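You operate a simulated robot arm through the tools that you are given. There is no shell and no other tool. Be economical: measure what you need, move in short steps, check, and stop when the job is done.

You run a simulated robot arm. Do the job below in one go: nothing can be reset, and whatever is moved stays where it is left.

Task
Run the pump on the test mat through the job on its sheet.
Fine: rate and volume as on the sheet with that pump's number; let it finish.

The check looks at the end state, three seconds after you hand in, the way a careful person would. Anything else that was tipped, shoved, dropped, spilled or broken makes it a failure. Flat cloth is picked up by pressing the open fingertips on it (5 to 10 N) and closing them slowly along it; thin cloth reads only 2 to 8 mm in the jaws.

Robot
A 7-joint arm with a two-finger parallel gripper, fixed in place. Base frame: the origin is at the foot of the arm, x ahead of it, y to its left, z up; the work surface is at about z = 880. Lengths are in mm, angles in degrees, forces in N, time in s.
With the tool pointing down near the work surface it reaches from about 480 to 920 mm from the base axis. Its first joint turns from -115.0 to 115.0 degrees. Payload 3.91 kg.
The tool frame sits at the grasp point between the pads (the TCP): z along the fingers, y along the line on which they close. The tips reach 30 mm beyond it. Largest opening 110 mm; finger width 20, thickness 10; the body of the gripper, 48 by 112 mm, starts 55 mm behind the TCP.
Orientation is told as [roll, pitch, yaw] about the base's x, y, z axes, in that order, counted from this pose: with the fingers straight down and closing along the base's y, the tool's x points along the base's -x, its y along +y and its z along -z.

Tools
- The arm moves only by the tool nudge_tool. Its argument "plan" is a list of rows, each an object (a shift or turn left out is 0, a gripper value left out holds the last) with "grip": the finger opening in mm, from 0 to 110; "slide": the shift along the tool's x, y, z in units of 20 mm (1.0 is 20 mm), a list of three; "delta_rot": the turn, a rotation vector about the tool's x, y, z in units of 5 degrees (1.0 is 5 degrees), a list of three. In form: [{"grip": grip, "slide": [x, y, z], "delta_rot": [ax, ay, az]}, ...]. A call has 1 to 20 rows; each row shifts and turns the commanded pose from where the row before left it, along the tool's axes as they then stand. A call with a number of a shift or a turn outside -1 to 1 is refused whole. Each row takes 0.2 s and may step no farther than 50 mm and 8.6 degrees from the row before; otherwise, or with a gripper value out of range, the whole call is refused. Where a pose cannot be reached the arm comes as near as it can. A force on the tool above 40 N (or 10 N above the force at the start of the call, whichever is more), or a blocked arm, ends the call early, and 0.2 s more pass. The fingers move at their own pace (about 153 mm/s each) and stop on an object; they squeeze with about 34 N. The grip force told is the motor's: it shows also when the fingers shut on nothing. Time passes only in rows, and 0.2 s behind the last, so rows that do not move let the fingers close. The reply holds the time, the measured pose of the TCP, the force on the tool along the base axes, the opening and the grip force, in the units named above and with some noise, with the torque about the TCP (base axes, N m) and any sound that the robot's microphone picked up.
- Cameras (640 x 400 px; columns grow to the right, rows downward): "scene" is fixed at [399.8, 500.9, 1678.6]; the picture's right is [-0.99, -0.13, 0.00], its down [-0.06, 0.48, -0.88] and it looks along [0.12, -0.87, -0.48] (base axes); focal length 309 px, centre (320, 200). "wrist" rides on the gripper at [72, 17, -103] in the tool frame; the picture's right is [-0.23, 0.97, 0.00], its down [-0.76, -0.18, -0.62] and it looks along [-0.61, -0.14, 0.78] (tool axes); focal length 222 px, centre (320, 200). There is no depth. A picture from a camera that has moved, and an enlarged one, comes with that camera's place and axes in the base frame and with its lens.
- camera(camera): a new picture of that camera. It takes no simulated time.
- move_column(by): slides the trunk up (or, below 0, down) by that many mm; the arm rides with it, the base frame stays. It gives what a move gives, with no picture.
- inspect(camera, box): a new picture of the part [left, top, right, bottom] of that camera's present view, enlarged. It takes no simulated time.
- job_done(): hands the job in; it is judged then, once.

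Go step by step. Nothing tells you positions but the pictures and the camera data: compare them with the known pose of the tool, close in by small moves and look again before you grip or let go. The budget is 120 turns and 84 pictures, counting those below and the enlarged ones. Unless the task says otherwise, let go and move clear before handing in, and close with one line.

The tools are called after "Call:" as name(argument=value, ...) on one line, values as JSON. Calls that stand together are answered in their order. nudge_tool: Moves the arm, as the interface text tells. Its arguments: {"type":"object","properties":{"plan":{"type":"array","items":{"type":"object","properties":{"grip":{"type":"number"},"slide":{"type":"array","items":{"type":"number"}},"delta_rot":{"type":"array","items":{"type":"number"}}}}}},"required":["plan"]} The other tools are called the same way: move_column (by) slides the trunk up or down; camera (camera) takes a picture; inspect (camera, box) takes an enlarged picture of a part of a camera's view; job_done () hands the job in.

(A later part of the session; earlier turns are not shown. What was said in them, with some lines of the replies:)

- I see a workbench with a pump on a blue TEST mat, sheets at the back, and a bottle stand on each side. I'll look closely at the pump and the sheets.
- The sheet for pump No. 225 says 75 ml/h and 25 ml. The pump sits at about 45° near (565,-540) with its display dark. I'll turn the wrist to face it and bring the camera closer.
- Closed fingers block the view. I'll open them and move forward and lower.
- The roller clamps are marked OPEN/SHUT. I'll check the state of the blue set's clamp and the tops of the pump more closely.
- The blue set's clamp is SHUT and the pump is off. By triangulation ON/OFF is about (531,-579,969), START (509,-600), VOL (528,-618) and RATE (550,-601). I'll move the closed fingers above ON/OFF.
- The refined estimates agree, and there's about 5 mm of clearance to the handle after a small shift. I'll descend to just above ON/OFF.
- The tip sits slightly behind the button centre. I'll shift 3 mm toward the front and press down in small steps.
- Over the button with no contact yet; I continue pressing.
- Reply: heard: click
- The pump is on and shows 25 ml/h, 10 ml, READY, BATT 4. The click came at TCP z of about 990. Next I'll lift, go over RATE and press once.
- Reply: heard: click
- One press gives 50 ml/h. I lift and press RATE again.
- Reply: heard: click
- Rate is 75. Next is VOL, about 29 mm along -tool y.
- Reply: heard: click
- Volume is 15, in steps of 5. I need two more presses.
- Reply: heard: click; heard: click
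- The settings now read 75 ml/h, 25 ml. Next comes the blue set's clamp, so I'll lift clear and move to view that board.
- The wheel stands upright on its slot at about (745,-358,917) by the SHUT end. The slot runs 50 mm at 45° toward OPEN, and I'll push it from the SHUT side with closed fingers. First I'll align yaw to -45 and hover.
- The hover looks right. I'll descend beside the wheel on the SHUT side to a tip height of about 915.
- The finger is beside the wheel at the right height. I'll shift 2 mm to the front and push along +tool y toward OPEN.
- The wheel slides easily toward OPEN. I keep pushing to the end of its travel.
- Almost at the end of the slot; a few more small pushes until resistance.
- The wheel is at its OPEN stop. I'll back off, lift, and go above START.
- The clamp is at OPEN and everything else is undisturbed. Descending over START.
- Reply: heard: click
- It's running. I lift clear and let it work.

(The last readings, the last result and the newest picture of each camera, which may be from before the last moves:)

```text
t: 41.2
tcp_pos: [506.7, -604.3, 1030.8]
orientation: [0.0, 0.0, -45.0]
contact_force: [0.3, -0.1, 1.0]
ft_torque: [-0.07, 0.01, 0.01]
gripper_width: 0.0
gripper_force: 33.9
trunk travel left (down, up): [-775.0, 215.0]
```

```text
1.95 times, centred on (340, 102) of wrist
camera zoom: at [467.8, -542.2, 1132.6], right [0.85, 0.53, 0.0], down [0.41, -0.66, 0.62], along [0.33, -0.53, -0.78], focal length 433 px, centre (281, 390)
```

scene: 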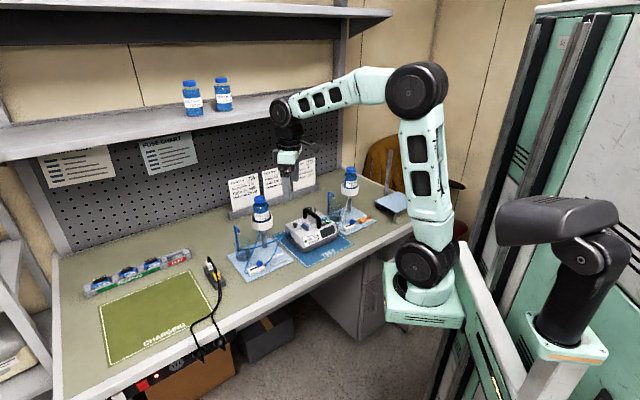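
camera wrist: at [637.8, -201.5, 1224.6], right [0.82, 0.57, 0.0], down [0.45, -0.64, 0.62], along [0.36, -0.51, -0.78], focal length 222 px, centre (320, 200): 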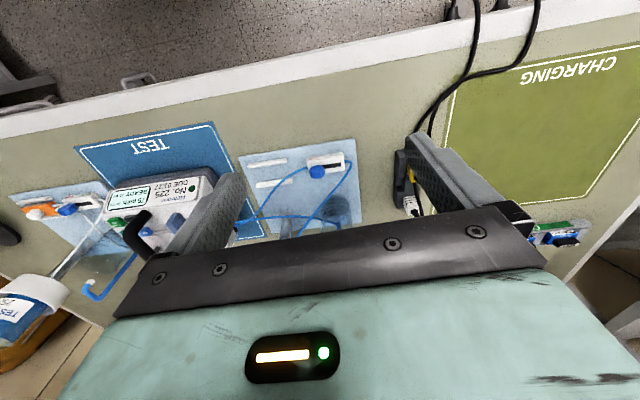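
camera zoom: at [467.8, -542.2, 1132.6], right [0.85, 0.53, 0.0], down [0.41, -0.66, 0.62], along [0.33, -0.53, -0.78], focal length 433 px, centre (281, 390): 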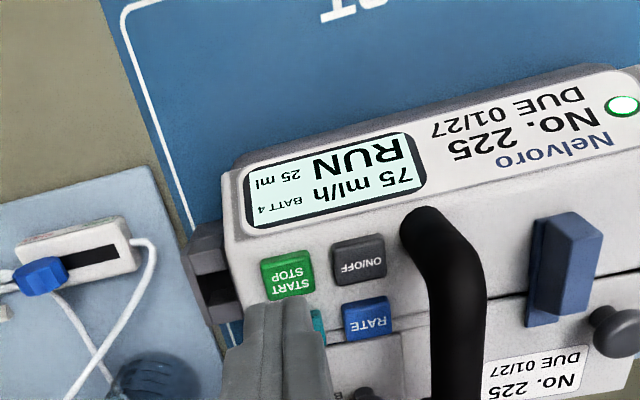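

The display shows RUN and the LED is lit. I keep waiting.

Call:
nudge_tool(plan=[{}, {}, {}, {}, {}, {}, {}, {}, {}, {}, {}, {}, {}, {}, {}, {}, {}, {}, {}, {}])

Call:
nudge_tool(plan=[{}, {}, {}, {}, {}, {}, {}, {}, {}, {}, {}, {}, {}, {}, {}, {}, {}, {}, {}, {}])

Call:
inspect(camera="wrist", box=[220, 0, 460, 205])

```text
t: 45.4
tcp_pos: [506.3, -603.7, 1030.0]
orientation: [-0.1, 0.0, -45.1]
contact_force: [-0.4, 0.3, -0.2]
ft_torque: [-0.01, 0.02, -0.01]
gripper_width: 0.0
gripper_force: 34.1
trunk travel left (down, up): [-775.0, 215.0]
```

```text
t: 49.6
tcp_pos: [507.0, -604.9, 1029.6]
orientation: [0.1, 0.0, -45.1]
contact_force: [-0.5, -0.8, -0.1]
ft_torque: [0.04, 0.03, -0.03]
gripper_width: 0.0
gripper_force: 34.4
trunk travel left (down, up): [-775.0, 215.0]
```

```text
1.95 times, centred on (340, 102) of wrist
camera zoom: at [467.8, -542.2, 1132.6], right [0.85, 0.53, 0.0], down [0.41, -0.66, 0.62], along [0.33, -0.53, -0.78], focal length 433 px, centre (281, 390)
```

zoom: 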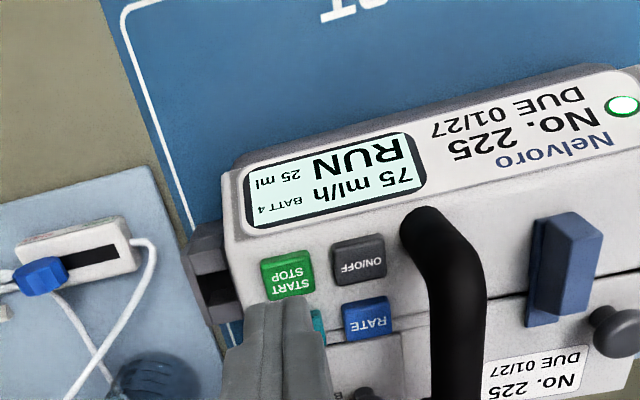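

Call:
nudge_tool(plan=[{"slide": [0, 0, -1]}, {"slide": [0, 0, -1]}, {}, {}, {}, {}, {}, {}, {}, {}, {}, {}, {}, {}, {}, {}, {}, {}, {}, {}])

Call:
nudge_tool(plan=[{}, {}, {}, {}, {}, {}, {}, {}, {}, {}, {}, {}, {}, {}, {}, {}, {}, {}, {}, {}])

Call:
nudge_tool(plan=[{}, {}, {}, {}, {}, {}, {}, {}, {}, {}, {}, {}, {}, {}, {}, {}, {}, {}, {}, {}])

Call:
nudge_tool(plan=[{}, {}, {}, {}, {}, {}, {}, {}, {}, {}, {}, {}, {}, {}, {}, {}, {}, {}, {}, {}])

Call:
inspect(camera="wrist", box=[220, 0, 460, 205])

Call:
inspect(camera="scene", box=[230, 190, 360, 280])

```text
t: 53.8
tcp_pos: [507.9, -603.3, 1070.4]
orientation: [-0.1, 0.0, -45.1]
contact_force: [0.1, -0.6, -0.3]
ft_torque: [0.01, 0.01, 0.0]
gripper_width: 0.2
gripper_force: 34.1
trunk travel left (down, up): [-775.0, 215.0]
```

```text
t: 58.0
tcp_pos: [507.2, -603.1, 1070.6]
orientation: [0.0, 0.0, -45.1]
contact_force: [-1.2, 0.6, 0.0]
ft_torque: [-0.04, 0.01, 0.0]
gripper_width: 0.0
gripper_force: 33.8
trunk travel left (down, up): [-775.0, 215.0]
```

```text
t: 62.2
tcp_pos: [508.4, -602.9, 1070.2]
orientation: [0.0, -0.1, -45.1]
contact_force: [-0.6, 0.2, 0.5]
ft_torque: [-0.01, -0.01, 0.01]
gripper_width: 0.0
gripper_force: 34.3
trunk travel left (down, up): [-775.0, 215.0]
```

```text
t: 66.4
tcp_pos: [506.9, -604.0, 1070.5]
orientation: [-0.1, 0.1, -45.2]
contact_force: [0.6, -0.8, 0.1]
ft_torque: [0.0, -0.02, -0.02]
gripper_width: 0.0
gripper_force: 34.2
trunk travel left (down, up): [-775.0, 215.0]
```

```text
1.95 times, centred on (340, 102) of wrist
camera zoom: at [468.2, -541.1, 1173.3], right [0.85, 0.53, 0.0], down [0.41, -0.66, 0.62], along [0.33, -0.53, -0.78], focal length 433 px, centre (281, 390)
```

zoom: 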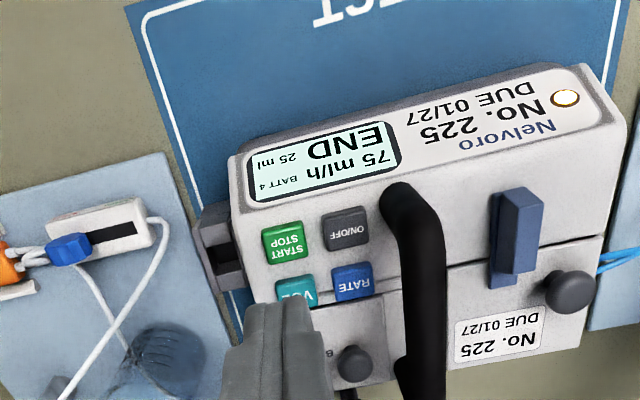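

```text
4.44 times, centred on (295, 235) of scene
camera zoom: at [399.8, 500.9, 1678.6], right [-0.99, -0.13, 0.0], down [-0.06, 0.48, -0.88], along [0.12, -0.87, -0.48], focal length 1372 px, centre (431, 44)
```

zoom: 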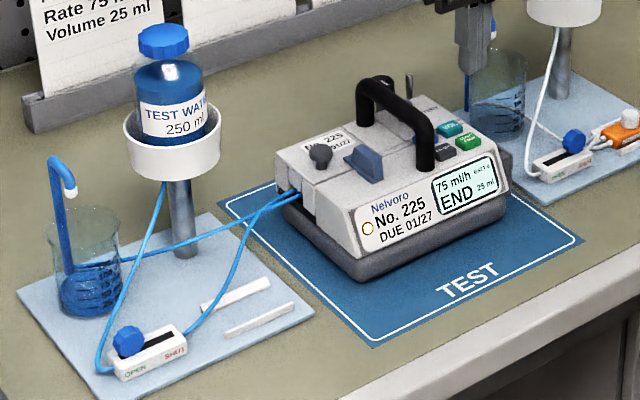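

The pump reads END at 75 ml/h, 25 ml, and the beaker level has risen. I'll lift well clear.

Call:
nudge_tool(plan=[{"slide": [0, 0, -1]}, {"slide": [0, 0, -1]}, {"slide": [0, 0, -1]}, {"slide": [0, 0, -1]}, {"slide": [0.5, 0, -1]}, {"slide": [0.5, 0, -1]}])

Call:
camera(camera="scene")

```text
t: 67.8
tcp_pos: [493.4, -588.7, 1192.8]
orientation: [0.0, 0.0, -45.0]
contact_force: [0.3, 0.4, 0.2]
ft_torque: [0.0, 0.0, 0.01]
gripper_width: 0.1
gripper_force: 34.2
trunk travel left (down, up): [-775.0, 215.0]
```

```text
39 pictures are left
```

scene: 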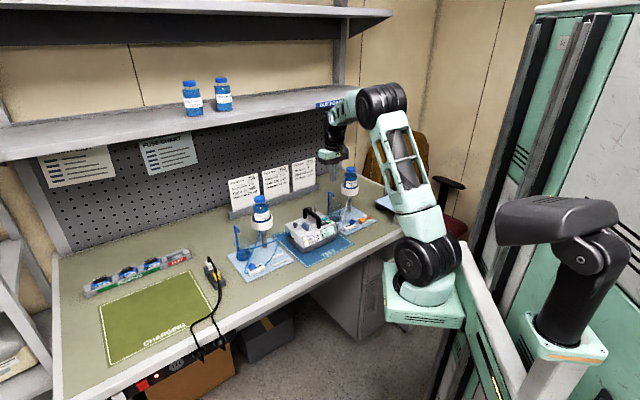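

Everything stands as it should and the arm is clear, so I'm handing in.

Call:
job_done()

```text
The job is handed in.
```

Pump No. 225 ran its sheet's job, 75 ml/h and 25 ml, through to END. I opened its line clamp first and left it open; the pump is still switched on, and nothing else was disturbed.
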